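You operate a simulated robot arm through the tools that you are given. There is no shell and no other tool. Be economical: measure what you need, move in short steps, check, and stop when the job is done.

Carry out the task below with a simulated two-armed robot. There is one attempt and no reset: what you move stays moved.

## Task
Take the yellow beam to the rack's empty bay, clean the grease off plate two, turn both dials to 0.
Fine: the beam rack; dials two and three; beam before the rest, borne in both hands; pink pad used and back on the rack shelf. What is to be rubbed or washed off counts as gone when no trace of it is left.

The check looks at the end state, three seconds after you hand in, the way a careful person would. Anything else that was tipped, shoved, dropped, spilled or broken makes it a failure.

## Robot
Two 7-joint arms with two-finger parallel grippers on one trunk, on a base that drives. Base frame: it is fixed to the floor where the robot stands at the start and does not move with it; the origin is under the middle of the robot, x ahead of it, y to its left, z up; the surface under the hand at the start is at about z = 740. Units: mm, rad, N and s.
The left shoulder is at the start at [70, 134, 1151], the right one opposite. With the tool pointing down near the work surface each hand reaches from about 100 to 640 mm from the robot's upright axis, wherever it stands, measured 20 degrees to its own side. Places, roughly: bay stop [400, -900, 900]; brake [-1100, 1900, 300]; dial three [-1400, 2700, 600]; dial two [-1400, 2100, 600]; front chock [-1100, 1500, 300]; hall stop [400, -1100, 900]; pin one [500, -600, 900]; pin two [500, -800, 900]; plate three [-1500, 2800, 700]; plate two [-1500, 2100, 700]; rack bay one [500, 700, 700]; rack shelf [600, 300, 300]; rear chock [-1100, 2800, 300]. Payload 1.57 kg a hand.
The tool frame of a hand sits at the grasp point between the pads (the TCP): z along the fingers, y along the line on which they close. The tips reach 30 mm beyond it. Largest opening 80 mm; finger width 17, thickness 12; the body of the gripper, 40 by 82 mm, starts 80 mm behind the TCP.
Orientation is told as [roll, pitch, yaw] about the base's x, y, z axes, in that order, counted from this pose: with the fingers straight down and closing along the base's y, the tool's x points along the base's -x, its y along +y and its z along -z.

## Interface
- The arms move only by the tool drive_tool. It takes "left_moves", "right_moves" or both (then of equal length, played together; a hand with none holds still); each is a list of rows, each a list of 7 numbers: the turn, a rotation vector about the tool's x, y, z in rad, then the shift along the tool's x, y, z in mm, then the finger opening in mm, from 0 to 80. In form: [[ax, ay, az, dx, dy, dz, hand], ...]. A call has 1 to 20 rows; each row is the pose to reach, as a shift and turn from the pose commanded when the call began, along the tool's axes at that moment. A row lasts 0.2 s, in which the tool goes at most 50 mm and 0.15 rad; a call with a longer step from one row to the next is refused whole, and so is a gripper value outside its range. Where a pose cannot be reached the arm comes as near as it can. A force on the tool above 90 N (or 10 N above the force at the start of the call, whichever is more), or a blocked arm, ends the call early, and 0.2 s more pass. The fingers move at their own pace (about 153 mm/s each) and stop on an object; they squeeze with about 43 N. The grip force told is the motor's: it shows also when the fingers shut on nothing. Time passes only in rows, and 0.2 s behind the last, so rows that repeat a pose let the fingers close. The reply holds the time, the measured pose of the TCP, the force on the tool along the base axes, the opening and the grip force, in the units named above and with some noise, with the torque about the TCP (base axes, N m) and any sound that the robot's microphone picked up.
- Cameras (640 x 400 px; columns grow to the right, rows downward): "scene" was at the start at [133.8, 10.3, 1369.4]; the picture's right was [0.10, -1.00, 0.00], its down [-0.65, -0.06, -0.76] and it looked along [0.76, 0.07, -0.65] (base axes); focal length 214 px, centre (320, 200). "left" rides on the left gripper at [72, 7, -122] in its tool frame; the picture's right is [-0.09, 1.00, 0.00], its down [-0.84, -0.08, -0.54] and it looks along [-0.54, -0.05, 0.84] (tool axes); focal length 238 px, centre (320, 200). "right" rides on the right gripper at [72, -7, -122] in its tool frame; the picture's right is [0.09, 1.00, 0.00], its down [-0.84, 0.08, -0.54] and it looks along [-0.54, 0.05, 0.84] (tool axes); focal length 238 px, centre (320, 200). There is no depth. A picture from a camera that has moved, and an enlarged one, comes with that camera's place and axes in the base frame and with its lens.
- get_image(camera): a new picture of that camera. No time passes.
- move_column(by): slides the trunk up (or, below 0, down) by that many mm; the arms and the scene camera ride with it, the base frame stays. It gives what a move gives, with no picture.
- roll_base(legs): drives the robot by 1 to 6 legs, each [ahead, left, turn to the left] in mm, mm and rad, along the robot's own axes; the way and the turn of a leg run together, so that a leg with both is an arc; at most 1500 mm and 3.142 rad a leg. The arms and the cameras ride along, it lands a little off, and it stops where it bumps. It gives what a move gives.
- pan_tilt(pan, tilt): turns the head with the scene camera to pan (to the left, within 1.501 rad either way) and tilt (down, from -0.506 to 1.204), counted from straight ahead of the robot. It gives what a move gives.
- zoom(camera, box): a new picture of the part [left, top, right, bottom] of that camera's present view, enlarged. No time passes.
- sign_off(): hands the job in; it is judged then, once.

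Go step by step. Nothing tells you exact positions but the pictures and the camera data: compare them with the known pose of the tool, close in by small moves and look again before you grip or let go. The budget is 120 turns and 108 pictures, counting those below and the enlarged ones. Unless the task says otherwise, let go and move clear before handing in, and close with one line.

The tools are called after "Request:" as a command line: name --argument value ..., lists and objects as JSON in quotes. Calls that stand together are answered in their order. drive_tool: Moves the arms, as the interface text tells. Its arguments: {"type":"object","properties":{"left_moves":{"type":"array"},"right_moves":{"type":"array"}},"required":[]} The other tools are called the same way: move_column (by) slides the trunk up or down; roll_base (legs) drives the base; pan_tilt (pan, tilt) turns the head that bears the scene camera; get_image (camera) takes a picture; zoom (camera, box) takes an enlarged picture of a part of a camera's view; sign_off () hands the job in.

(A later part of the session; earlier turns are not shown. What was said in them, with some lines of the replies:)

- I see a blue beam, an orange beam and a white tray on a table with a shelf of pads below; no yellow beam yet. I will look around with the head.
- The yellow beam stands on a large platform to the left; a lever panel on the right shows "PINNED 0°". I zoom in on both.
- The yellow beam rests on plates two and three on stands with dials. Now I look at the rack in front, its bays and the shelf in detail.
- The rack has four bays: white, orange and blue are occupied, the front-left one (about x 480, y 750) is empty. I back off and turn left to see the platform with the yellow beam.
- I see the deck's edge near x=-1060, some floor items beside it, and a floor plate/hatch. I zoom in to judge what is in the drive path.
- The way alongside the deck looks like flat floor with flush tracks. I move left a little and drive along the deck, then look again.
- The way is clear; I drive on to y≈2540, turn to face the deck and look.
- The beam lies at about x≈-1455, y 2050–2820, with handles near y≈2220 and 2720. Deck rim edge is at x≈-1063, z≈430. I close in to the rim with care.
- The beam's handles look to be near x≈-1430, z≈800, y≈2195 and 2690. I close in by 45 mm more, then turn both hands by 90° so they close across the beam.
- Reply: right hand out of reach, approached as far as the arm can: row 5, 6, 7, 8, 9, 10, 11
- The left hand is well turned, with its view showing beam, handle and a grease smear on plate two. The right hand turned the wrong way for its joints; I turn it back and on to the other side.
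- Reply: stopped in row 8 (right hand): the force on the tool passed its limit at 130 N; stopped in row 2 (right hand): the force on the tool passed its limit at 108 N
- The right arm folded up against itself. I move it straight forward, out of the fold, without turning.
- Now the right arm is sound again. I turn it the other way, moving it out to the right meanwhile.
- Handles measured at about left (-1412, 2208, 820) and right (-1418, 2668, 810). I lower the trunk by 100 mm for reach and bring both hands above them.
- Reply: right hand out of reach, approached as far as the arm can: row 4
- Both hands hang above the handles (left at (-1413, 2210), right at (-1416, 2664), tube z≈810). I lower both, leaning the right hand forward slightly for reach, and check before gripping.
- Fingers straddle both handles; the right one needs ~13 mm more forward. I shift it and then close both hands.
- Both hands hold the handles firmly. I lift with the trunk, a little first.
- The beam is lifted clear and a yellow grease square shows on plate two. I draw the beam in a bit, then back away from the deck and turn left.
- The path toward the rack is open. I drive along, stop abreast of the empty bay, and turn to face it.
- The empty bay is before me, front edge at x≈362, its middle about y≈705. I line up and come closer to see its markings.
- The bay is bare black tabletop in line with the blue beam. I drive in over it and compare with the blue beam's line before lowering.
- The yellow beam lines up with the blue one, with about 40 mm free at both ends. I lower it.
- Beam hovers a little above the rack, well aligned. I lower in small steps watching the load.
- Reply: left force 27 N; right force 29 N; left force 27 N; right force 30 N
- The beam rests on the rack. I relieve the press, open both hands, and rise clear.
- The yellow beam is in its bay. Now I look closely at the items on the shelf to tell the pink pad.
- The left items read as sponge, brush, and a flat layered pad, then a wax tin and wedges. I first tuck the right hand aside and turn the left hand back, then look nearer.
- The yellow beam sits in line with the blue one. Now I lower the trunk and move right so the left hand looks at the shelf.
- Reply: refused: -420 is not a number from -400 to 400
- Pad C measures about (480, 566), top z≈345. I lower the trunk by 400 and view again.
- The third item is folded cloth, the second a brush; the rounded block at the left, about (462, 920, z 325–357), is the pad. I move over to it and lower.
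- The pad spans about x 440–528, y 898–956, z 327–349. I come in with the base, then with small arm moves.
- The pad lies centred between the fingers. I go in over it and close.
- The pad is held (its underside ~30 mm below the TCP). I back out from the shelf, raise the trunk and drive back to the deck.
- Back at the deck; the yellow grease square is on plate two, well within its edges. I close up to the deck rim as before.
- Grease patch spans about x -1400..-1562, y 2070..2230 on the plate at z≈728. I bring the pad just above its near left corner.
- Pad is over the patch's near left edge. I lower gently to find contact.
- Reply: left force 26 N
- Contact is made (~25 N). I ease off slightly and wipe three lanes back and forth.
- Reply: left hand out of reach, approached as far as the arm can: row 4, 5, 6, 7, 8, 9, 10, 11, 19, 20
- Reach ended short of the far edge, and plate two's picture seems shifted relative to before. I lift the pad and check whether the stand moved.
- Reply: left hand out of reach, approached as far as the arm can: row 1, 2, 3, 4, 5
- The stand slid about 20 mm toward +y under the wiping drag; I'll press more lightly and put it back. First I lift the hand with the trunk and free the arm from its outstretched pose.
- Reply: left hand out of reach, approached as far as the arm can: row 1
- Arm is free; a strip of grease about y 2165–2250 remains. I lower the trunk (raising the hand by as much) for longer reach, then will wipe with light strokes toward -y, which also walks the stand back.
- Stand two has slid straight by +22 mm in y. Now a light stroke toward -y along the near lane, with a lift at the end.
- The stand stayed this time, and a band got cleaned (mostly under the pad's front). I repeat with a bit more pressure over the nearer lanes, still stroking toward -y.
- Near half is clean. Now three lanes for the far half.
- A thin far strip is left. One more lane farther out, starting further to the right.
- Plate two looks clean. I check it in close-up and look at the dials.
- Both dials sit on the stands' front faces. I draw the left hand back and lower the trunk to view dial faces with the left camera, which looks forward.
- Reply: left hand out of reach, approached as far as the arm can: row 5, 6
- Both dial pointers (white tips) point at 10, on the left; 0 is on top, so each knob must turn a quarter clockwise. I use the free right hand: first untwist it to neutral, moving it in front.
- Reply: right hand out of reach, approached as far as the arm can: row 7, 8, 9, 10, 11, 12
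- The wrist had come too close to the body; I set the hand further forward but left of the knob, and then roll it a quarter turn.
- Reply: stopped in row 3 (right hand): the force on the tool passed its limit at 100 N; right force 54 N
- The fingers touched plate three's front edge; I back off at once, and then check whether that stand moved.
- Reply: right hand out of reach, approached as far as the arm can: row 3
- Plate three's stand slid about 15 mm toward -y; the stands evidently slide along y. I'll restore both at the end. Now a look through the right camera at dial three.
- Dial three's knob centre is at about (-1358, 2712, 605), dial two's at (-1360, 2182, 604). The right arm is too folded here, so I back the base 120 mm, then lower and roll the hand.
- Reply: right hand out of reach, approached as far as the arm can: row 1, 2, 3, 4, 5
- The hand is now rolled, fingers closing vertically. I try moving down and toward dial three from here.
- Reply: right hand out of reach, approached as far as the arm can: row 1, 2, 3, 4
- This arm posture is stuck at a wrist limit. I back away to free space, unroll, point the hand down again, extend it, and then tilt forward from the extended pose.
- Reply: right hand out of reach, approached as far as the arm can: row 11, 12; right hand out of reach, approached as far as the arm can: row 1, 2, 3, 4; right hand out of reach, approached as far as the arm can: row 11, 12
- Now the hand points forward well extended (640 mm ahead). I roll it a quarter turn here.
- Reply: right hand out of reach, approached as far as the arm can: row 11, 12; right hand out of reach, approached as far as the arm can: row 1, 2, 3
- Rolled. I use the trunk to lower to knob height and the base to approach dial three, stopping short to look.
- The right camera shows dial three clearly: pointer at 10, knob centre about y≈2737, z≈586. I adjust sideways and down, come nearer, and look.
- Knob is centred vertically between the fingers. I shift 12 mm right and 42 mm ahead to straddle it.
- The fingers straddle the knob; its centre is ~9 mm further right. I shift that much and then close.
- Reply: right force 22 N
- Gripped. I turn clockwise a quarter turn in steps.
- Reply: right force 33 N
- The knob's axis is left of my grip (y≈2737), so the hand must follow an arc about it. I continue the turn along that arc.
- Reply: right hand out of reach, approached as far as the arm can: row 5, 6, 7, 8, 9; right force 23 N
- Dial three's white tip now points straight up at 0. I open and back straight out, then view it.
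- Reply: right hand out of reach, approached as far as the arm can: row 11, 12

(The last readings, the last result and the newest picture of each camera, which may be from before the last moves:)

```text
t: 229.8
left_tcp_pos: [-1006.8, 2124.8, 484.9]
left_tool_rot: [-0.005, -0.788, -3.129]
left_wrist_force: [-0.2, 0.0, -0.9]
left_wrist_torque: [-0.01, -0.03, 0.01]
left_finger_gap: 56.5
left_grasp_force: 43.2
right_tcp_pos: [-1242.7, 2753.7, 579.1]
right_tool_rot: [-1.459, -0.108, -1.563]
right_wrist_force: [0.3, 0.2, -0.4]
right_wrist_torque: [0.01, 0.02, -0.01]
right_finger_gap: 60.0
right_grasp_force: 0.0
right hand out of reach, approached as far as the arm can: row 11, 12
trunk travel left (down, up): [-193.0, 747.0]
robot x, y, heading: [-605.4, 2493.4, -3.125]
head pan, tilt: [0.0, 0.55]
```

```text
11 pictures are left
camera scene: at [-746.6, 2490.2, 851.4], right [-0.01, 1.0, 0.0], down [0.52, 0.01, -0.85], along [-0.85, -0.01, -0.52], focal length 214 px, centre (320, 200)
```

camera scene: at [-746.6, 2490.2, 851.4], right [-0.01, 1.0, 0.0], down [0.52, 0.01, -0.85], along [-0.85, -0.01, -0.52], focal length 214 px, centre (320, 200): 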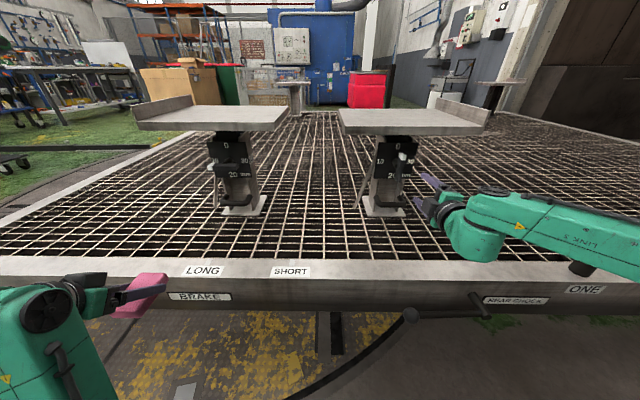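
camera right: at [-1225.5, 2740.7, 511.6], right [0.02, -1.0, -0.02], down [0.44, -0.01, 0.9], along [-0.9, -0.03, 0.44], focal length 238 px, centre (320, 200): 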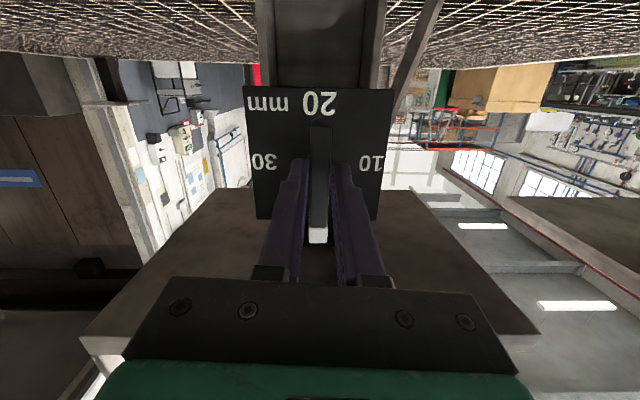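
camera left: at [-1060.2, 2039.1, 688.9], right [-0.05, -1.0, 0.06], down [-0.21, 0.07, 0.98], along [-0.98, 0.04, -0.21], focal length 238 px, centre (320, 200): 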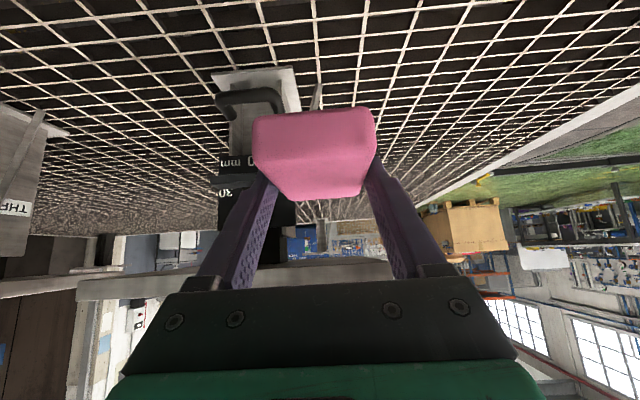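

Dial three reads 0. I move left to bring the right hand before dial two and look.

Request:
roll_base --legs '[[0, 575, -0.012]]'

Request:
get_image --camera "right"

```text
t: 233.2
left_tcp_pos: [-1006.3, 1546.5, 484.9]
left_tool_rot: [-0.006, -0.788, 3.14]
left_wrist_force: [0.3, 0.2, -0.5]
left_wrist_torque: [-0.01, -0.01, -0.01]
left_finger_gap: 56.9
left_grasp_force: 42.7
right_tcp_pos: [-1234.1, 2179.2, 580.4]
right_tool_rot: [-1.462, -0.111, -1.579]
right_wrist_force: [0.1, 0.4, -0.3]
right_wrist_torque: [-0.02, 0.02, 0.03]
right_finger_gap: 60.1
right_grasp_force: 0.0
trunk travel left (down, up): [-193.0, 747.0]
robot x, y, heading: [-598.0, 1903.6, -3.144]
head pan, tilt: [0.0, 0.55]
```

```text
10 pictures are left
camera right: at [-1113.2, 2250.2, 591.9], right [0.11, -0.02, -0.99], down [0.54, -0.84, 0.07], along [-0.83, -0.55, -0.08], focal length 238 px, centre (320, 200)
```

right: 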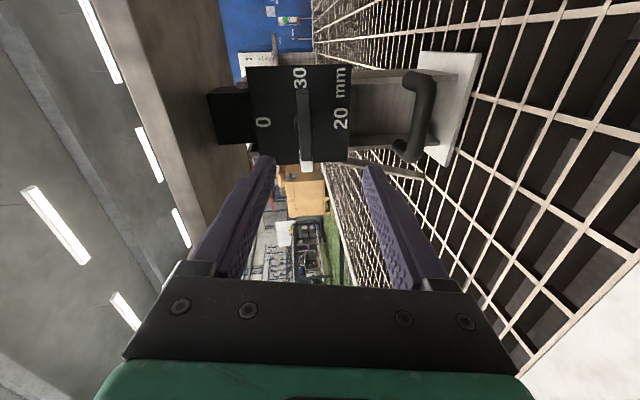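

Dial two's axis is at y≈2172, z≈584. I align and move in.

Request:
move_column --by 4

Request:
roll_base --legs '[[80, 7, 0]]'

```text
t: 233.7
left_tcp_pos: [-1007.0, 1546.7, 488.2]
left_tool_rot: [-0.005, -0.787, 3.139]
left_wrist_force: [-1.2, -0.5, 0.2]
left_wrist_torque: [-0.01, 0.0, -0.02]
left_finger_gap: 56.6
left_grasp_force: 42.7
right_tcp_pos: [-1233.4, 2178.7, 584.2]
right_tool_rot: [-1.461, -0.109, -1.579]
right_wrist_force: [-0.1, -0.4, -0.4]
right_wrist_torque: [0.0, 0.01, 0.0]
right_finger_gap: 60.1
right_grasp_force: 0.0
trunk travel left (down, up): [-197.0, 743.0]
robot x, y, heading: [-599.6, 1907.3, -3.145]
head pan, tilt: [0.0, 0.55]
```

```text
t: 234.7
left_tcp_pos: [-1084.6, 1538.6, 488.1]
left_tool_rot: [-0.005, -0.787, 3.14]
left_wrist_force: [0.3, 0.0, -0.7]
left_wrist_torque: [-0.01, -0.02, -0.03]
left_finger_gap: 56.8
left_grasp_force: 42.9
right_tcp_pos: [-1313.3, 2170.2, 581.6]
right_tool_rot: [-1.459, -0.11, -1.578]
right_wrist_force: [-0.6, -0.7, -0.7]
right_wrist_torque: [-0.02, 0.0, 0.02]
right_finger_gap: 60.0
right_grasp_force: 0.0
trunk travel left (down, up): [-197.0, 743.0]
robot x, y, heading: [-679.1, 1901.3, -3.137]
head pan, tilt: [0.0, 0.55]
```

Request:
roll_base --legs '[[42, -2, 0]]'

Request:
get_image --camera "right"

```text
t: 235.6
left_tcp_pos: [-1126.7, 1539.6, 488.6]
left_tool_rot: [-0.004, -0.786, 3.139]
left_wrist_force: [-0.3, 0.7, -0.6]
left_wrist_torque: [-0.01, 0.0, 0.0]
left_finger_gap: 56.7
left_grasp_force: 43.5
right_tcp_pos: [-1354.5, 2171.8, 582.4]
right_tool_rot: [-1.462, -0.11, -1.578]
right_wrist_force: [0.0, 0.6, 0.0]
right_wrist_torque: [-0.02, 0.0, -0.02]
right_finger_gap: 60.3
right_grasp_force: 0.1
trunk travel left (down, up): [-197.0, 743.0]
robot x, y, heading: [-722.2, 1902.7, -3.141]
head pan, tilt: [0.0, 0.55]
```

```text
9 pictures are left
camera right: at [-1233.9, 2244.4, 595.8], right [0.11, -0.02, -0.99], down [0.54, -0.84, 0.07], along [-0.83, -0.55, -0.08], focal length 238 px, centre (320, 200)
```

right: 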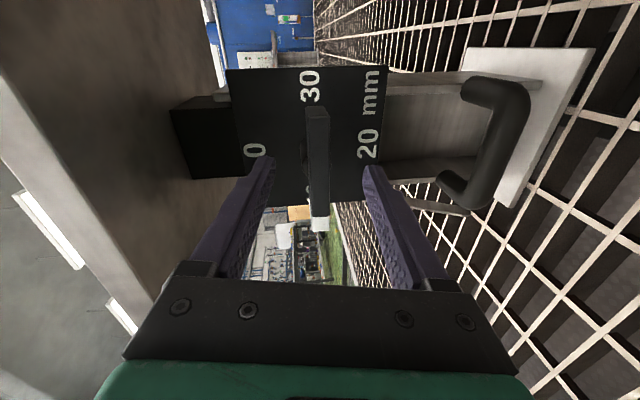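

Well placed. I close on the knob.

Request:
drive_tool --right_moves '[[0, 0, 0, 0, 0, 0, 40], [0, 0, 0, 0, 0, 0, 20], [0, 0, 0, 0, 0, 0, 0], [0, 0, 0, 0, 0, 0, 0]]'

Request:
drive_tool --right_moves '[[0, 0, 0.14, 0, 1, 0, 0], [0, 0, 0.28, 0, 1, 0, 0], [0, 0, 0.42, 0, 2, 0, 0], [0, 0, 0.56, 0, 2, 0, 0], [0, 0, 0.7, 0, 2, 0, 0]]'

```text
t: 236.6
left_tcp_pos: [-1126.3, 1541.6, 488.5]
left_tool_rot: [-0.004, -0.786, 3.14]
left_wrist_force: [-0.6, -0.3, -0.3]
left_wrist_torque: [-0.04, -0.01, 0.01]
left_finger_gap: 56.8
left_grasp_force: 43.1
right_tcp_pos: [-1353.5, 2172.2, 581.8]
right_tool_rot: [-1.46, -0.11, -1.578]
right_wrist_force: [3.0, -0.3, -2.9]
right_wrist_torque: [0.0, 0.03, -0.11]
right_finger_gap: 14.2
right_grasp_force: 30.6
trunk travel left (down, up): [-197.0, 743.0]
robot x, y, heading: [-722.0, 1902.1, -3.133]
head pan, tilt: [0.0, 0.55]
```

```text
t: 237.8
left_tcp_pos: [-1127.1, 1540.7, 487.4]
left_tool_rot: [-0.005, -0.786, 3.142]
left_wrist_force: [-0.1, 0.2, -0.2]
left_wrist_torque: [-0.03, -0.01, 0.02]
left_finger_gap: 56.7
left_grasp_force: 43.1
right_tcp_pos: [-1354.6, 2169.7, 578.7]
right_tool_rot: [-1.403, -0.807, -1.68]
right_wrist_force: [13.1, -9.1, -16.8]
right_wrist_torque: [0.18, 0.1, 0.7]
right_finger_gap: 14.2
right_grasp_force: 30.2
trunk travel left (down, up): [-197.0, 743.0]
robot x, y, heading: [-723.7, 1898.5, -3.143]
head pan, tilt: [0.0, 0.55]
```

Request:
drive_tool --right_moves '[[0, 0, 0.14, 0, 1.5, 0, 0], [0, 0, 0.28, 0, 2.5, 0, 0], [0, 0, 0.42, 0, 3.5, 0, 0], [0, 0, 0.56, 0, 4.3, 0, 0], [0, 0, 0.7, -0.5, 5, 0, 0], [0, 0, 0.84, -0.5, 5.6, 0, 0], [0, 0, 0.871, -0.5, 5.6, 0, 0]]'

Request:
get_image --camera "right"

```text
t: 239.4
left_tcp_pos: [-1126.2, 1539.5, 487.1]
left_tool_rot: [-0.005, -0.785, 3.142]
left_wrist_force: [-0.6, 0.8, -0.7]
left_wrist_torque: [0.04, 0.0, -0.03]
left_finger_gap: 56.8
left_grasp_force: 43.3
right_tcp_pos: [-1354.8, 2167.7, 577.7]
right_tool_rot: [0.79, -1.413, 2.35]
right_wrist_force: [-1.6, -8.6, -12.3]
right_wrist_torque: [0.64, -0.46, 0.18]
right_finger_gap: 15.7
right_grasp_force: 31.6
trunk travel left (down, up): [-197.0, 743.0]
robot x, y, heading: [-723.6, 1900.4, -3.136]
head pan, tilt: [0.0, 0.55]
```

```text
8 pictures are left
camera right: at [-1226.2, 2166.4, 520.0], right [0.0, -1.0, 0.02], down [0.45, 0.02, 0.89], along [-0.89, 0.01, 0.45], focal length 238 px, centre (320, 200)
```

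right: 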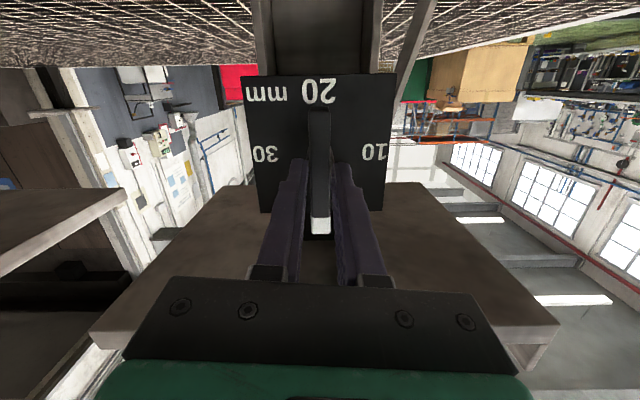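

Dial two points at 0 too. While holding this knob through its axis, I slide stand two back by ~18 mm to where it stood (axis y≈2152), using the base.

Request:
roll_base --legs '[[0, 18, 0]]'

```text
t: 240.2
left_tcp_pos: [-1127.4, 1521.7, 487.6]
left_tool_rot: [-0.005, -0.785, 3.141]
left_wrist_force: [-0.5, -0.2, -0.6]
left_wrist_torque: [0.03, -0.01, 0.01]
left_finger_gap: 56.8
left_grasp_force: 42.6
right_tcp_pos: [-1353.7, 2149.1, 578.6]
right_tool_rot: [0.787, -1.416, 2.356]
right_wrist_force: [-4.0, -0.8, -6.8]
right_wrist_torque: [0.56, 0.19, -0.1]
right_finger_gap: 15.5
right_grasp_force: 31.4
trunk travel left (down, up): [-197.0, 743.0]
robot x, y, heading: [-725.9, 1884.5, -3.136]
head pan, tilt: [0.0, 0.55]
```

Stand two followed. I open, back out, move over to dial three and look.

Request:
drive_tool --right_moves '[[0, 0, 0, 0, 0, 0, 30], [0, 0, 0, 0, 0, 0, 50], [0, 0, 0, 0, 0, 0, 50]]'

Request:
roll_base --legs '[[-115, 0, 0], [0, -588, 0]]'

Request:
get_image --camera "right"

```text
t: 241.0
left_tcp_pos: [-1125.9, 1522.2, 488.8]
left_tool_rot: [-0.005, -0.786, 3.141]
left_wrist_force: [-0.3, 0.1, 0.2]
left_wrist_torque: [0.01, 0.0, 0.03]
left_finger_gap: 56.8
left_grasp_force: 42.7
right_tcp_pos: [-1353.8, 2149.8, 577.8]
right_tool_rot: [0.794, -1.417, 2.349]
right_wrist_force: [-0.1, -0.2, -0.1]
right_wrist_torque: [-0.01, -0.02, -0.02]
right_finger_gap: 50.1
right_grasp_force: 0.0
trunk travel left (down, up): [-197.0, 743.0]
robot x, y, heading: [-721.5, 1884.1, -3.139]
head pan, tilt: [0.0, 0.55]
```

```text
t: 245.1
left_tcp_pos: [-1010.7, 2100.9, 488.7]
left_tool_rot: [-0.006, -0.788, -3.133]
left_wrist_force: [0.8, 0.4, -0.1]
left_wrist_torque: [0.02, 0.03, -0.01]
left_finger_gap: 56.4
left_grasp_force: 42.6
right_tcp_pos: [-1243.8, 2724.3, 579.7]
right_tool_rot: [0.792, -1.419, 2.36]
right_wrist_force: [0.3, -0.3, -1.7]
right_wrist_torque: [0.01, 0.02, 0.02]
right_finger_gap: 50.0
right_grasp_force: 0.1
trunk travel left (down, up): [-197.0, 743.0]
robot x, y, heading: [-609.6, 2464.5, -3.132]
head pan, tilt: [0.0, 0.55]
```

```text
7 pictures are left
camera right: at [-1115.8, 2724.9, 521.0], right [0.02, -1.0, 0.02], down [0.45, 0.02, 0.89], along [-0.89, -0.01, 0.45], focal length 238 px, centre (320, 200)
```

right: 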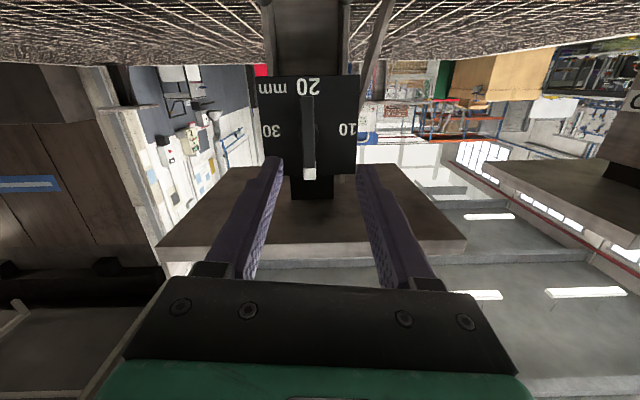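

Dial three reads 0 with its axis at y≈2731; it stood at about 2752. I go in, hold the knob and slide the stand back.

Request:
roll_base --legs '[[0, -7, -0.006], [110, 0, 0]]'

Request:
drive_tool --right_moves '[[0, 0, 0, 0, 0, 0, 35], [0, 0, 0, 0, 0, 0, 10], [0, 0, 0, 0, 0, 0, 0], [0, 0, 0, 0, 0, 0, 0]]'

```text
t: 246.7
left_tcp_pos: [-1121.5, 2107.4, 488.8]
left_tool_rot: [-0.005, -0.786, -3.134]
left_wrist_force: [0.4, -0.7, -0.3]
left_wrist_torque: [0.01, -0.03, 0.02]
left_finger_gap: 56.6
left_grasp_force: 42.9
right_tcp_pos: [-1352.4, 2732.6, 578.5]
right_tool_rot: [0.792, -1.416, 2.358]
right_wrist_force: [-0.5, -0.1, -0.2]
right_wrist_torque: [-0.03, -0.02, 0.02]
right_finger_gap: 50.1
right_grasp_force: 0.0
trunk travel left (down, up): [-197.0, 743.0]
robot x, y, heading: [-720.3, 2467.1, -3.131]
head pan, tilt: [0.0, 0.55]
```

```text
t: 247.7
left_tcp_pos: [-1120.6, 2108.0, 487.5]
left_tool_rot: [-0.004, -0.787, -3.138]
left_wrist_force: [-0.3, 0.3, -0.7]
left_wrist_torque: [-0.02, 0.0, 0.0]
left_finger_gap: 56.8
left_grasp_force: 42.5
right_tcp_pos: [-1351.5, 2734.6, 578.3]
right_tool_rot: [0.797, -1.416, 2.354]
right_wrist_force: [0.1, 9.2, 0.2]
right_wrist_torque: [0.58, 0.23, -0.43]
right_finger_gap: 15.4
right_grasp_force: 31.4
trunk travel left (down, up): [-197.0, 743.0]
robot x, y, heading: [-718.3, 2468.3, -3.13]
head pan, tilt: [0.0, 0.55]
```

Request:
roll_base --legs '[[0, -17, 0]]'

Request:
drive_tool --right_moves '[[0, 0, 0, 0, 0, 0, 30], [0, 0, 0, 0, 0, 0, 50], [0, 0, 0, 0, 0, 0, 50]]'

Request:
roll_base --legs '[[-120, 0, 0]]'

Request:
get_image --camera "scene"

```text
t: 248.4
left_tcp_pos: [-1121.7, 2124.7, 488.1]
left_tool_rot: [-0.004, -0.785, -3.135]
left_wrist_force: [0.2, -0.3, -0.5]
left_wrist_torque: [0.01, -0.03, -0.03]
left_finger_gap: 56.7
left_grasp_force: 42.6
right_tcp_pos: [-1352.6, 2749.4, 578.7]
right_tool_rot: [0.79, -1.416, 2.365]
right_wrist_force: [-7.9, -3.6, 0.2]
right_wrist_torque: [0.56, 0.02, 0.14]
right_finger_gap: 15.4
right_grasp_force: 30.9
trunk travel left (down, up): [-197.0, 743.0]
robot x, y, heading: [-719.3, 2485.2, -3.134]
head pan, tilt: [0.0, 0.55]
```

```text
t: 249.2
left_tcp_pos: [-1120.8, 2124.1, 487.7]
left_tool_rot: [-0.005, -0.788, -3.134]
left_wrist_force: [-0.4, 0.3, -0.7]
left_wrist_torque: [0.0, 0.0, 0.0]
left_finger_gap: 56.5
left_grasp_force: 42.7
right_tcp_pos: [-1352.8, 2749.3, 579.3]
right_tool_rot: [0.799, -1.417, 2.353]
right_wrist_force: [0.9, -0.1, -0.7]
right_wrist_torque: [-0.01, -0.01, 0.03]
right_finger_gap: 49.8
right_grasp_force: 0.0
trunk travel left (down, up): [-197.0, 743.0]
robot x, y, heading: [-719.1, 2487.8, -3.133]
head pan, tilt: [0.0, 0.55]
```

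```text
t: 250.5
left_tcp_pos: [-999.1, 2126.3, 488.4]
left_tool_rot: [-0.006, -0.786, -3.136]
left_wrist_force: [0.8, -0.4, 0.0]
left_wrist_torque: [0.0, 0.05, -0.01]
left_finger_gap: 56.5
left_grasp_force: 43.1
right_tcp_pos: [-1231.1, 2750.1, 578.0]
right_tool_rot: [0.798, -1.418, 2.355]
right_wrist_force: [0.4, -0.4, -0.6]
right_wrist_torque: [0.0, 0.04, 0.0]
right_finger_gap: 50.2
right_grasp_force: 0.0
trunk travel left (down, up): [-197.0, 743.0]
robot x, y, heading: [-598.3, 2487.9, -3.134]
head pan, tilt: [0.0, 0.55]
```

```text
6 pictures are left
camera scene: at [-737.7, 2490.3, 855.4], right [-0.01, 1.0, 0.0], down [0.52, 0.0, -0.85], along [-0.85, -0.01, -0.52], focal length 214 px, centre (320, 200)
```

scene: 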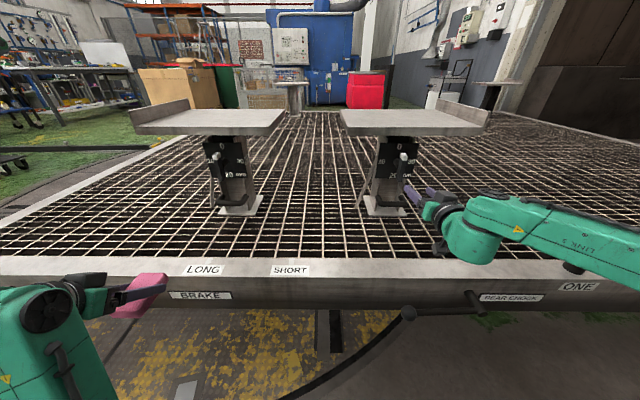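

Both pointers stand at 0 and both stands are back. Next I fold the right arm: hand down, then aside, staying clear of the deck.

Request:
roll_base --legs '[[-120, 0, 0]]'

Request:
drive_tool --right_moves '[[0, 0.14, 0, 0, 0, 0, 40], [0, 0.28, 0, 0, 0, 0, 40], [0, 0.42, 0, 0, 0, 0, 40], [0, 0.56, 0, 0, 0, 0, 40], [0, 0.7, 0, 0, 0, 0, 40], [0, 0.84, 0, 0, 0, -8, 40], [0, 0.98, 0, 0, 0, -16, 40], [0, 1.12, 0, 0, 0, -24, 40], [0, 1.26, 0, 0, 0, -32, 40], [0, 1.4, 0, 0, 0, -40, 40], [0, 1.42, 0, 0, 0, -50, 40]]'

Request:
drive_tool --right_moves '[[0, 0, 0, 20, -13, -8, 40], [0, 0, 0, 40, -26, -16, 40], [0, 0, 0, 60, -39, -24, 40], [0, 0, 0, 80, -52, -32, 40], [0, 0, 0, 100, -65, -40, 40], [0, 0, 0, 120, -78, -48, 40], [0, 0, 0, 140, -91, -56, 40], [0, 0, 0, 160, -104, -64, 40], [0, 0, 0, 180, -117, -72, 40], [0, 0, 0, 200, -130, -80, 40], [0, 0, 0, 225, -143, -88, 40], [0, 0, 0, 250, -156, -96, 40]]'

```text
t: 251.7
left_tcp_pos: [-878.5, 2126.6, 487.8]
left_tool_rot: [-0.006, -0.785, -3.135]
left_wrist_force: [-0.1, 0.5, -0.8]
left_wrist_torque: [0.0, -0.01, 0.02]
left_finger_gap: 56.6
left_grasp_force: 43.2
right_tcp_pos: [-1110.6, 2751.6, 578.3]
right_tool_rot: [0.797, -1.418, 2.352]
right_wrist_force: [0.3, -0.3, 0.0]
right_wrist_torque: [-0.02, 0.01, -0.04]
right_finger_gap: 49.8
right_grasp_force: 0.1
trunk travel left (down, up): [-197.0, 743.0]
robot x, y, heading: [-474.2, 2490.6, -3.132]
head pan, tilt: [0.0, 0.55]
```

```text
t: 254.1
left_tcp_pos: [-878.6, 2128.0, 488.5]
left_tool_rot: [-0.005, -0.786, -3.134]
left_wrist_force: [0.6, 0.2, 0.0]
left_wrist_torque: [-0.04, 0.01, 0.01]
left_finger_gap: 56.7
left_grasp_force: 42.8
right_tcp_pos: [-1035.3, 2720.1, 580.2]
right_tool_rot: [0.107, -0.042, 3.137]
right_wrist_force: [0.1, -0.4, 0.2]
right_wrist_torque: [-0.02, -0.01, 0.02]
right_finger_gap: 39.9
right_grasp_force: 0.1
right hand out of reach, approached as far as the arm can: row 8, 9, 10, 11
trunk travel left (down, up): [-197.0, 743.0]
robot x, y, heading: [-477.4, 2490.3, -3.131]
head pan, tilt: [0.0, 0.55]
```

```text
t: 256.7
left_tcp_pos: [-878.3, 2126.7, 488.1]
left_tool_rot: [-0.004, -0.787, -3.136]
left_wrist_force: [0.5, 0.2, -0.6]
left_wrist_torque: [-0.02, -0.01, 0.04]
left_finger_gap: 56.5
left_grasp_force: 42.9
right_tcp_pos: [-782.7, 2856.5, 636.4]
right_tool_rot: [0.11, -0.043, 3.137]
right_wrist_force: [1.1, 0.6, 0.0]
right_wrist_torque: [-0.04, 0.02, -0.02]
right_finger_gap: 40.2
right_grasp_force: 0.0
right hand out of reach, approached as far as the arm can: row 11, 12
trunk travel left (down, up): [-197.0, 743.0]
robot x, y, heading: [-476.3, 2492.5, -3.13]
head pan, tilt: [0.0, 0.55]
```

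Right hand is tucked. I bring the left hand to its earlier carrying place, raise the trunk, turn round and drive back to the rack.

Request:
drive_tool --left_moves '[[0, 0, 0, -12, -24, 12, 0], [0, 0, 0, -24, -48, 24, 0], [0, 0, 0, -36, -72, 36, 0], [0, 0, 0, -48, -96, 48, 0], [0, 0, 0, -56, -117, 54, 0]]'

Request:
move_column --by 150

Request:
roll_base --legs '[[0, 0, 3.13], [0, -905, 0], [0, -900, 0]]'

```text
t: 257.9
left_tcp_pos: [-957.0, 2243.6, 491.0]
left_tool_rot: [-0.006, -0.787, -3.134]
left_wrist_force: [0.0, -1.5, -0.7]
left_wrist_torque: [-0.02, -0.01, 0.02]
left_finger_gap: 56.7
left_grasp_force: 43.1
right_tcp_pos: [-783.6, 2856.6, 637.3]
right_tool_rot: [0.11, -0.044, 3.138]
right_wrist_force: [-0.3, -0.2, -0.5]
right_wrist_torque: [-0.03, 0.0, 0.0]
right_finger_gap: 39.8
right_grasp_force: 0.1
trunk travel left (down, up): [-197.0, 743.0]
robot x, y, heading: [-478.8, 2489.4, -3.13]
head pan, tilt: [0.0, 0.55]
```

```text
t: 259.7
left_tcp_pos: [-957.8, 2244.5, 639.9]
left_tool_rot: [-0.005, -0.786, -3.135]
left_wrist_force: [-0.4, -0.1, 0.3]
left_wrist_torque: [-0.02, 0.05, -0.01]
left_finger_gap: 57.0
left_grasp_force: 42.6
right_tcp_pos: [-782.8, 2855.9, 786.1]
right_tool_rot: [0.111, -0.043, 3.137]
right_wrist_force: [1.2, 0.0, 0.5]
right_wrist_torque: [-0.01, 0.0, 0.02]
right_finger_gap: 40.0
right_grasp_force: 0.0
trunk travel left (down, up): [-347.0, 593.0]
robot x, y, heading: [-477.3, 2491.8, -3.134]
head pan, tilt: [0.0, 0.55]
```

```text
t: 276.0
left_tcp_pos: [-8.1, 936.8, 640.9]
left_tool_rot: [-0.005, -0.787, -0.032]
left_wrist_force: [-0.3, 0.0, -0.5]
left_wrist_torque: [0.04, 0.0, 0.01]
left_finger_gap: 56.7
left_grasp_force: 43.2
right_tcp_pos: [-205.8, 332.0, 787.3]
right_tool_rot: [0.111, -0.043, -0.041]
right_wrist_force: [-0.2, 0.4, -0.1]
right_wrist_torque: [-0.01, 0.03, 0.0]
right_finger_gap: 40.1
right_grasp_force: 0.0
trunk travel left (down, up): [-347.0, 593.0]
robot x, y, heading: [-498.9, 705.8, -0.029]
head pan, tilt: [0.0, 0.55]
```

Request:
roll_base --legs '[[0, 0, 0.029], [290, -22, 0]]'

Request:
move_column --by -243

Request:
get_image --camera "scene"

```text
t: 278.4
left_tcp_pos: [272.2, 927.2, 640.4]
left_tool_rot: [-0.004, -0.787, -0.006]
left_wrist_force: [0.5, 0.1, -0.5]
left_wrist_torque: [-0.02, 0.04, -0.02]
left_finger_gap: 56.7
left_grasp_force: 43.1
right_tcp_pos: [91.1, 315.8, 787.3]
right_tool_rot: [0.112, -0.043, -0.016]
right_wrist_force: [-0.3, -0.4, -0.6]
right_wrist_torque: [0.02, 0.02, -0.02]
right_finger_gap: 39.8
right_grasp_force: 0.0
trunk travel left (down, up): [-347.0, 593.0]
robot x, y, heading: [-209.0, 689.5, -0.007]
head pan, tilt: [0.0, 0.55]
```

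```text
t: 280.9
left_tcp_pos: [271.8, 926.4, 397.4]
left_tool_rot: [-0.005, -0.785, -0.006]
left_wrist_force: [-0.1, 0.1, -0.5]
left_wrist_torque: [0.0, -0.02, -0.03]
left_finger_gap: 56.7
left_grasp_force: 42.8
right_tcp_pos: [90.0, 317.2, 544.1]
right_tool_rot: [0.109, -0.044, -0.017]
right_wrist_force: [0.4, 1.1, -0.3]
right_wrist_torque: [0.01, -0.03, 0.03]
right_finger_gap: 40.0
right_grasp_force: 0.1
trunk travel left (down, up): [-104.0, 836.0]
robot x, y, heading: [-209.3, 683.3, -0.004]
head pan, tilt: [0.0, 0.55]
```

```text
5 pictures are left
camera scene: at [-72.0, 687.1, 762.4], right [0.0, -1.0, 0.0], down [-0.52, 0.0, -0.85], along [0.85, 0.0, -0.52], focal length 214 px, centre (320, 200)
```

scene: 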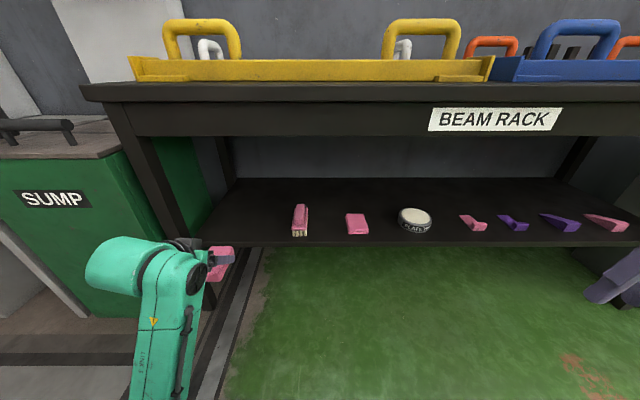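

Clear run to the pad's old place. I drive in and lower onto the shelf.

Request:
roll_base --legs '[[207, 0, 0]]'

Request:
move_column --by -35

Request:
move_column --by -3

```text
t: 282.5
left_tcp_pos: [478.8, 925.0, 397.1]
left_tool_rot: [-0.005, -0.788, -0.01]
left_wrist_force: [0.1, -0.4, -0.5]
left_wrist_torque: [0.01, 0.03, 0.02]
left_finger_gap: 56.8
left_grasp_force: 43.0
right_tcp_pos: [295.3, 314.7, 544.6]
right_tool_rot: [0.109, -0.044, -0.02]
right_wrist_force: [0.4, -0.1, -0.8]
right_wrist_torque: [0.0, 0.0, 0.02]
right_finger_gap: 39.9
right_grasp_force: 0.0
trunk travel left (down, up): [-104.0, 836.0]
robot x, y, heading: [-9.0, 684.9, -0.003]
head pan, tilt: [0.0, 0.55]
```

```text
t: 283.3
left_tcp_pos: [477.6, 925.8, 363.6]
left_tool_rot: [-0.001, -0.792, -0.008]
left_wrist_force: [0.1, -0.2, -0.8]
left_wrist_torque: [-0.01, 0.02, -0.05]
left_finger_gap: 56.8
left_grasp_force: 42.9
right_tcp_pos: [293.8, 315.4, 510.3]
right_tool_rot: [0.107, -0.047, -0.02]
right_wrist_force: [-0.1, -0.2, -0.1]
right_wrist_torque: [0.01, 0.01, 0.0]
right_finger_gap: 40.1
right_grasp_force: 0.2
trunk travel left (down, up): [-69.0, 871.0]
robot x, y, heading: [-2.2, 686.6, -0.003]
head pan, tilt: [0.0, 0.55]
```

```text
t: 283.8
left_tcp_pos: [476.9, 926.3, 363.7]
left_tool_rot: [0.002, -0.796, -0.011]
left_wrist_force: [-0.4, 1.0, -0.5]
left_wrist_torque: [-0.02, -0.02, 0.03]
left_finger_gap: 56.9
left_grasp_force: 42.5
right_tcp_pos: [293.6, 313.3, 507.7]
right_tool_rot: [0.109, -0.051, -0.019]
right_wrist_force: [0.1, 0.7, 0.2]
right_wrist_torque: [0.0, 0.01, 0.0]
right_finger_gap: 39.9
right_grasp_force: 0.1
trunk travel left (down, up): [-66.0, 874.0]
robot x, y, heading: [-3.2, 686.8, -0.005]
head pan, tilt: [0.0, 0.55]
```

The hand isn't following: some link of the arm is touching something with the trunk this low. I raise the trunk again and lower with the arm instead.

Request:
move_column --by 40

Request:
drive_tool --left_moves '[[0, 0, 0, 7, 0, 7, 0], [0, 0, 0, 14, 0, 14, 0], [0, 0, 0, 20, 0, 20, 0], [0, 0, 0, 24, 0, 24, 0]]'

Request:
get_image --camera "scene"

```text
t: 284.6
left_tcp_pos: [478.4, 924.4, 399.4]
left_tool_rot: [-0.006, -0.784, -0.01]
left_wrist_force: [0.6, 0.1, -0.4]
left_wrist_torque: [0.02, 0.01, 0.03]
left_finger_gap: 56.6
left_grasp_force: 43.0
right_tcp_pos: [295.2, 314.1, 545.7]
right_tool_rot: [0.109, -0.044, -0.018]
right_wrist_force: [-0.2, -0.1, 0.2]
right_wrist_torque: [-0.01, 0.0, -0.04]
right_finger_gap: 39.7
right_grasp_force: 0.0
trunk travel left (down, up): [-106.0, 834.0]
robot x, y, heading: [-2.0, 682.5, -0.01]
head pan, tilt: [0.0, 0.55]
```

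```text
t: 285.6
left_tcp_pos: [478.2, 924.2, 364.0]
left_tool_rot: [-0.005, -0.785, -0.01]
left_wrist_force: [-0.6, 0.0, -0.3]
left_wrist_torque: [0.03, 0.01, 0.0]
left_finger_gap: 56.5
left_grasp_force: 42.7
right_tcp_pos: [295.9, 316.8, 547.2]
right_tool_rot: [0.108, -0.043, -0.017]
right_wrist_force: [-0.4, 0.6, 0.2]
right_wrist_torque: [0.01, -0.03, 0.0]
right_finger_gap: 40.0
right_grasp_force: 0.2
trunk travel left (down, up): [-106.0, 834.0]
robot x, y, heading: [-4.6, 683.8, -0.003]
head pan, tilt: [0.0, 0.55]
```

```text
4 pictures are left
camera scene: at [134.1, 685.9, 764.4], right [-0.01, -1.0, 0.0], down [-0.52, 0.0, -0.85], along [0.85, 0.0, -0.52], focal length 214 px, centre (320, 200)
```

scene: 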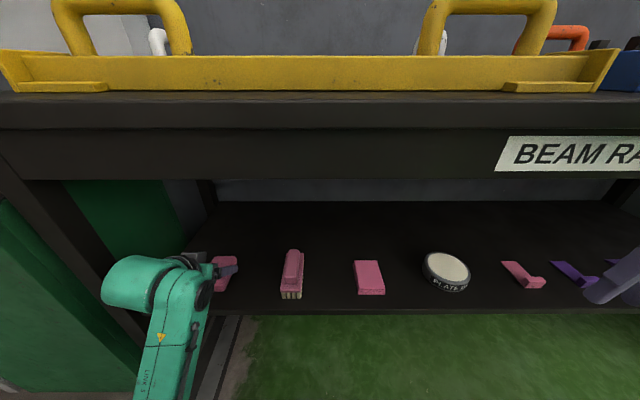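

Request:
drive_tool --left_moves '[[0, 0, 0, 1.5, 0, 1.5, 0], [0, 0, 0, 3.2, 0, 3.2, 0]]'

Request:
drive_tool --left_moves '[[0, 0, 0, 0.7, 0, 0.7, 0], [0, 0, 0, 1.4, 0, 1.4, 0]]'

```text
t: 286.2
left_tcp_pos: [478.6, 924.5, 360.0]
left_tool_rot: [-0.005, -0.788, -0.009]
left_wrist_force: [-0.2, 0.5, 1.5]
left_wrist_torque: [0.02, -0.09, 0.0]
left_finger_gap: 56.7
left_grasp_force: 42.6
right_tcp_pos: [294.7, 314.2, 545.2]
right_tool_rot: [0.111, -0.044, -0.019]
right_wrist_force: [-0.5, 0.2, -0.8]
right_wrist_torque: [0.01, 0.0, 0.0]
right_finger_gap: 40.0
right_grasp_force: 0.1
trunk travel left (down, up): [-106.0, 834.0]
robot x, y, heading: [-5.1, 682.3, -0.002]
head pan, tilt: [0.0, 0.55]
```

```text
t: 286.9
left_tcp_pos: [477.8, 924.4, 360.5]
left_tool_rot: [-0.004, -0.79, -0.009]
left_wrist_force: [0.0, 0.7, 7.9]
left_wrist_torque: [0.21, -0.25, 0.0]
left_finger_gap: 56.3
left_grasp_force: 43.2
right_tcp_pos: [295.0, 315.0, 546.7]
right_tool_rot: [0.11, -0.045, -0.021]
right_wrist_force: [0.0, 0.4, 1.2]
right_wrist_torque: [0.01, 0.0, 0.0]
right_finger_gap: 40.0
right_grasp_force: 0.0
trunk travel left (down, up): [-106.0, 834.0]
robot x, y, heading: [-8.7, 685.1, -0.005]
head pan, tilt: [0.0, 0.55]
```

The pad touches the shelf. I release it, lift the fingers back along their axis, and back out.

Request:
drive_tool --left_moves '[[0, 0, 0, 0, 0, 0, 65], [0, 0, 0, 0, 0, 0, 80], [0, 0, 0, 0, 0, 0, 80], [0, 0, 0, -5, 0, -15, 80], [0, 0, 0, -10, 0, -35, 80], [0, 0, 0, -15, 0, -60, 80]]'

Request:
roll_base --legs '[[-350, 0, 0]]'

Request:
get_image --camera "scene"

```text
t: 288.2
left_tcp_pos: [448.6, 925.7, 411.9]
left_tool_rot: [-0.004, -0.786, -0.007]
left_wrist_force: [-0.9, -1.2, 0.0]
left_wrist_torque: [-0.03, -0.02, -0.02]
left_finger_gap: 79.8
left_grasp_force: 0.0
right_tcp_pos: [295.1, 313.8, 546.5]
right_tool_rot: [0.108, -0.043, -0.019]
right_wrist_force: [0.3, -0.2, -0.7]
right_wrist_torque: [0.02, 0.01, 0.03]
right_finger_gap: 39.7
right_grasp_force: 0.1
trunk travel left (down, up): [-106.0, 834.0]
robot x, y, heading: [-6.9, 684.4, -0.001]
head pan, tilt: [0.0, 0.55]
```

```text
t: 290.5
left_tcp_pos: [99.6, 927.0, 412.1]
left_tool_rot: [-0.005, -0.787, -0.008]
left_wrist_force: [-0.3, 0.6, 0.2]
left_wrist_torque: [0.01, 0.02, 0.03]
left_finger_gap: 80.0
left_grasp_force: 0.0
right_tcp_pos: [-53.7, 315.8, 546.8]
right_tool_rot: [0.109, -0.045, -0.017]
right_wrist_force: [-0.2, -0.5, -0.1]
right_wrist_torque: [0.02, -0.02, -0.04]
right_finger_gap: 39.9
right_grasp_force: 0.2
trunk travel left (down, up): [-106.0, 834.0]
robot x, y, heading: [-353.6, 686.7, -0.003]
head pan, tilt: [0.0, 0.55]
```

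```text
3 pictures are left
camera scene: at [-215.0, 687.8, 764.4], right [-0.01, -1.0, 0.0], down [-0.52, 0.0, -0.85], along [0.85, 0.0, -0.52], focal length 214 px, centre (320, 200)
```

scene: 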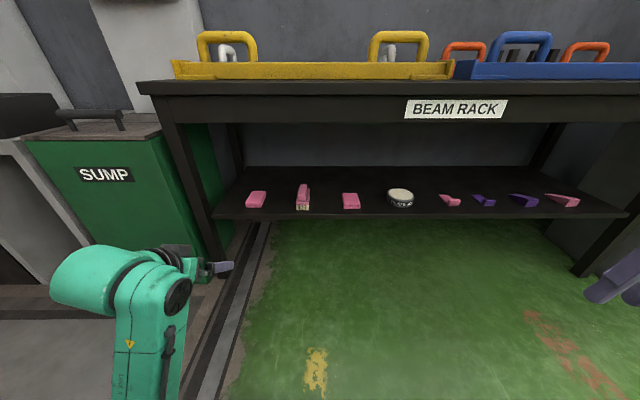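

The pad is back on the shelf. A last check of plate and dials from a distance: I raise the trunk, turn the base and zoom.

Request:
move_column --by 400

Request:
roll_base --legs '[[0, 0, 1.4]]'

Request:
pan_tilt --pan 0.7 --tilt 0.3

Request:
zoom --camera "scene" --box '[240, 130, 400, 230]'

```text
t: 294.4
left_tcp_pos: [98.9, 928.3, 810.9]
left_tool_rot: [-0.005, -0.788, -0.008]
left_wrist_force: [-0.7, 0.3, -0.4]
left_wrist_torque: [0.0, 0.02, 0.0]
left_finger_gap: 80.0
left_grasp_force: 0.1
right_tcp_pos: [-54.5, 315.7, 946.8]
right_tool_rot: [0.109, -0.045, -0.017]
right_wrist_force: [0.4, 0.6, 0.3]
right_wrist_torque: [-0.03, 0.01, 0.02]
right_finger_gap: 39.8
right_grasp_force: 0.0
trunk travel left (down, up): [-506.0, 434.0]
robot x, y, heading: [-354.0, 683.2, -0.003]
head pan, tilt: [0.0, 0.55]
```

```text
t: 298.1
left_tcp_pos: [-505.0, 1176.8, 811.5]
left_tool_rot: [-0.006, -0.788, 1.373]
left_wrist_force: [1.0, -0.1, -0.3]
left_wrist_torque: [0.03, 0.02, 0.0]
left_finger_gap: 79.8
left_grasp_force: 0.0
right_tcp_pos: [64.6, 912.6, 946.2]
right_tool_rot: [0.11, -0.043, 1.362]
right_wrist_force: [0.0, -0.4, 0.1]
right_wrist_torque: [-0.01, 0.0, 0.01]
right_finger_gap: 40.0
right_grasp_force: 0.1
trunk travel left (down, up): [-506.0, 434.0]
robot x, y, heading: [-352.7, 688.0, 1.378]
head pan, tilt: [0.0, 0.55]
```

```text
t: 299.2
left_tcp_pos: [-506.1, 1178.0, 811.1]
left_tool_rot: [-0.006, -0.786, 1.375]
left_wrist_force: [-0.1, -0.8, -0.3]
left_wrist_torque: [0.0, 0.0, 0.0]
left_finger_gap: 79.9
left_grasp_force: 0.0
right_tcp_pos: [65.8, 913.0, 946.4]
right_tool_rot: [0.109, -0.044, 1.362]
right_wrist_force: [-0.3, -0.4, 0.6]
right_wrist_torque: [0.0, 0.0, -0.03]
right_finger_gap: 40.0
right_grasp_force: 0.0
trunk travel left (down, up): [-506.0, 434.0]
robot x, y, heading: [-351.6, 686.1, 1.376]
head pan, tilt: [0.7, 0.3]
```

```text
4.00 times, centred on (320, 180) of scene
camera zoom: at [-390.2, 819.4, 1187.4], right [0.88, 0.48, 0.0], down [0.14, -0.26, -0.96], along [-0.46, 0.84, -0.3], focal length 858 px, centre (320, 280)
```

zoom: 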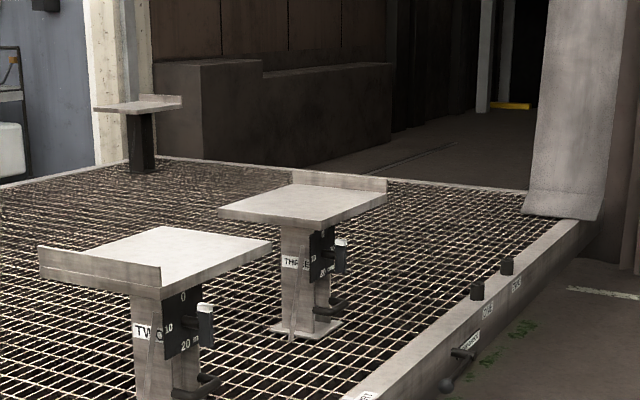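

Plate two is clean, both pointers stand at 0, the beam is in its bay, the pad is back on the shelf, and both hands are empty and clear. I hand in.

Request:
sign_off

```text
The job is handed in.
```

The job is handed in. In the last pictures the yellow beam was in the rack's empty bay, plate two was clean, dials two and three were at 0, and the pink pad was back on the rack shelf. Along the way I shoved both plate stands sideways, stand two by about 20 mm and stand three by about 15 mm. I slid them back to within a few millimetres by my own measurements, not exactly.
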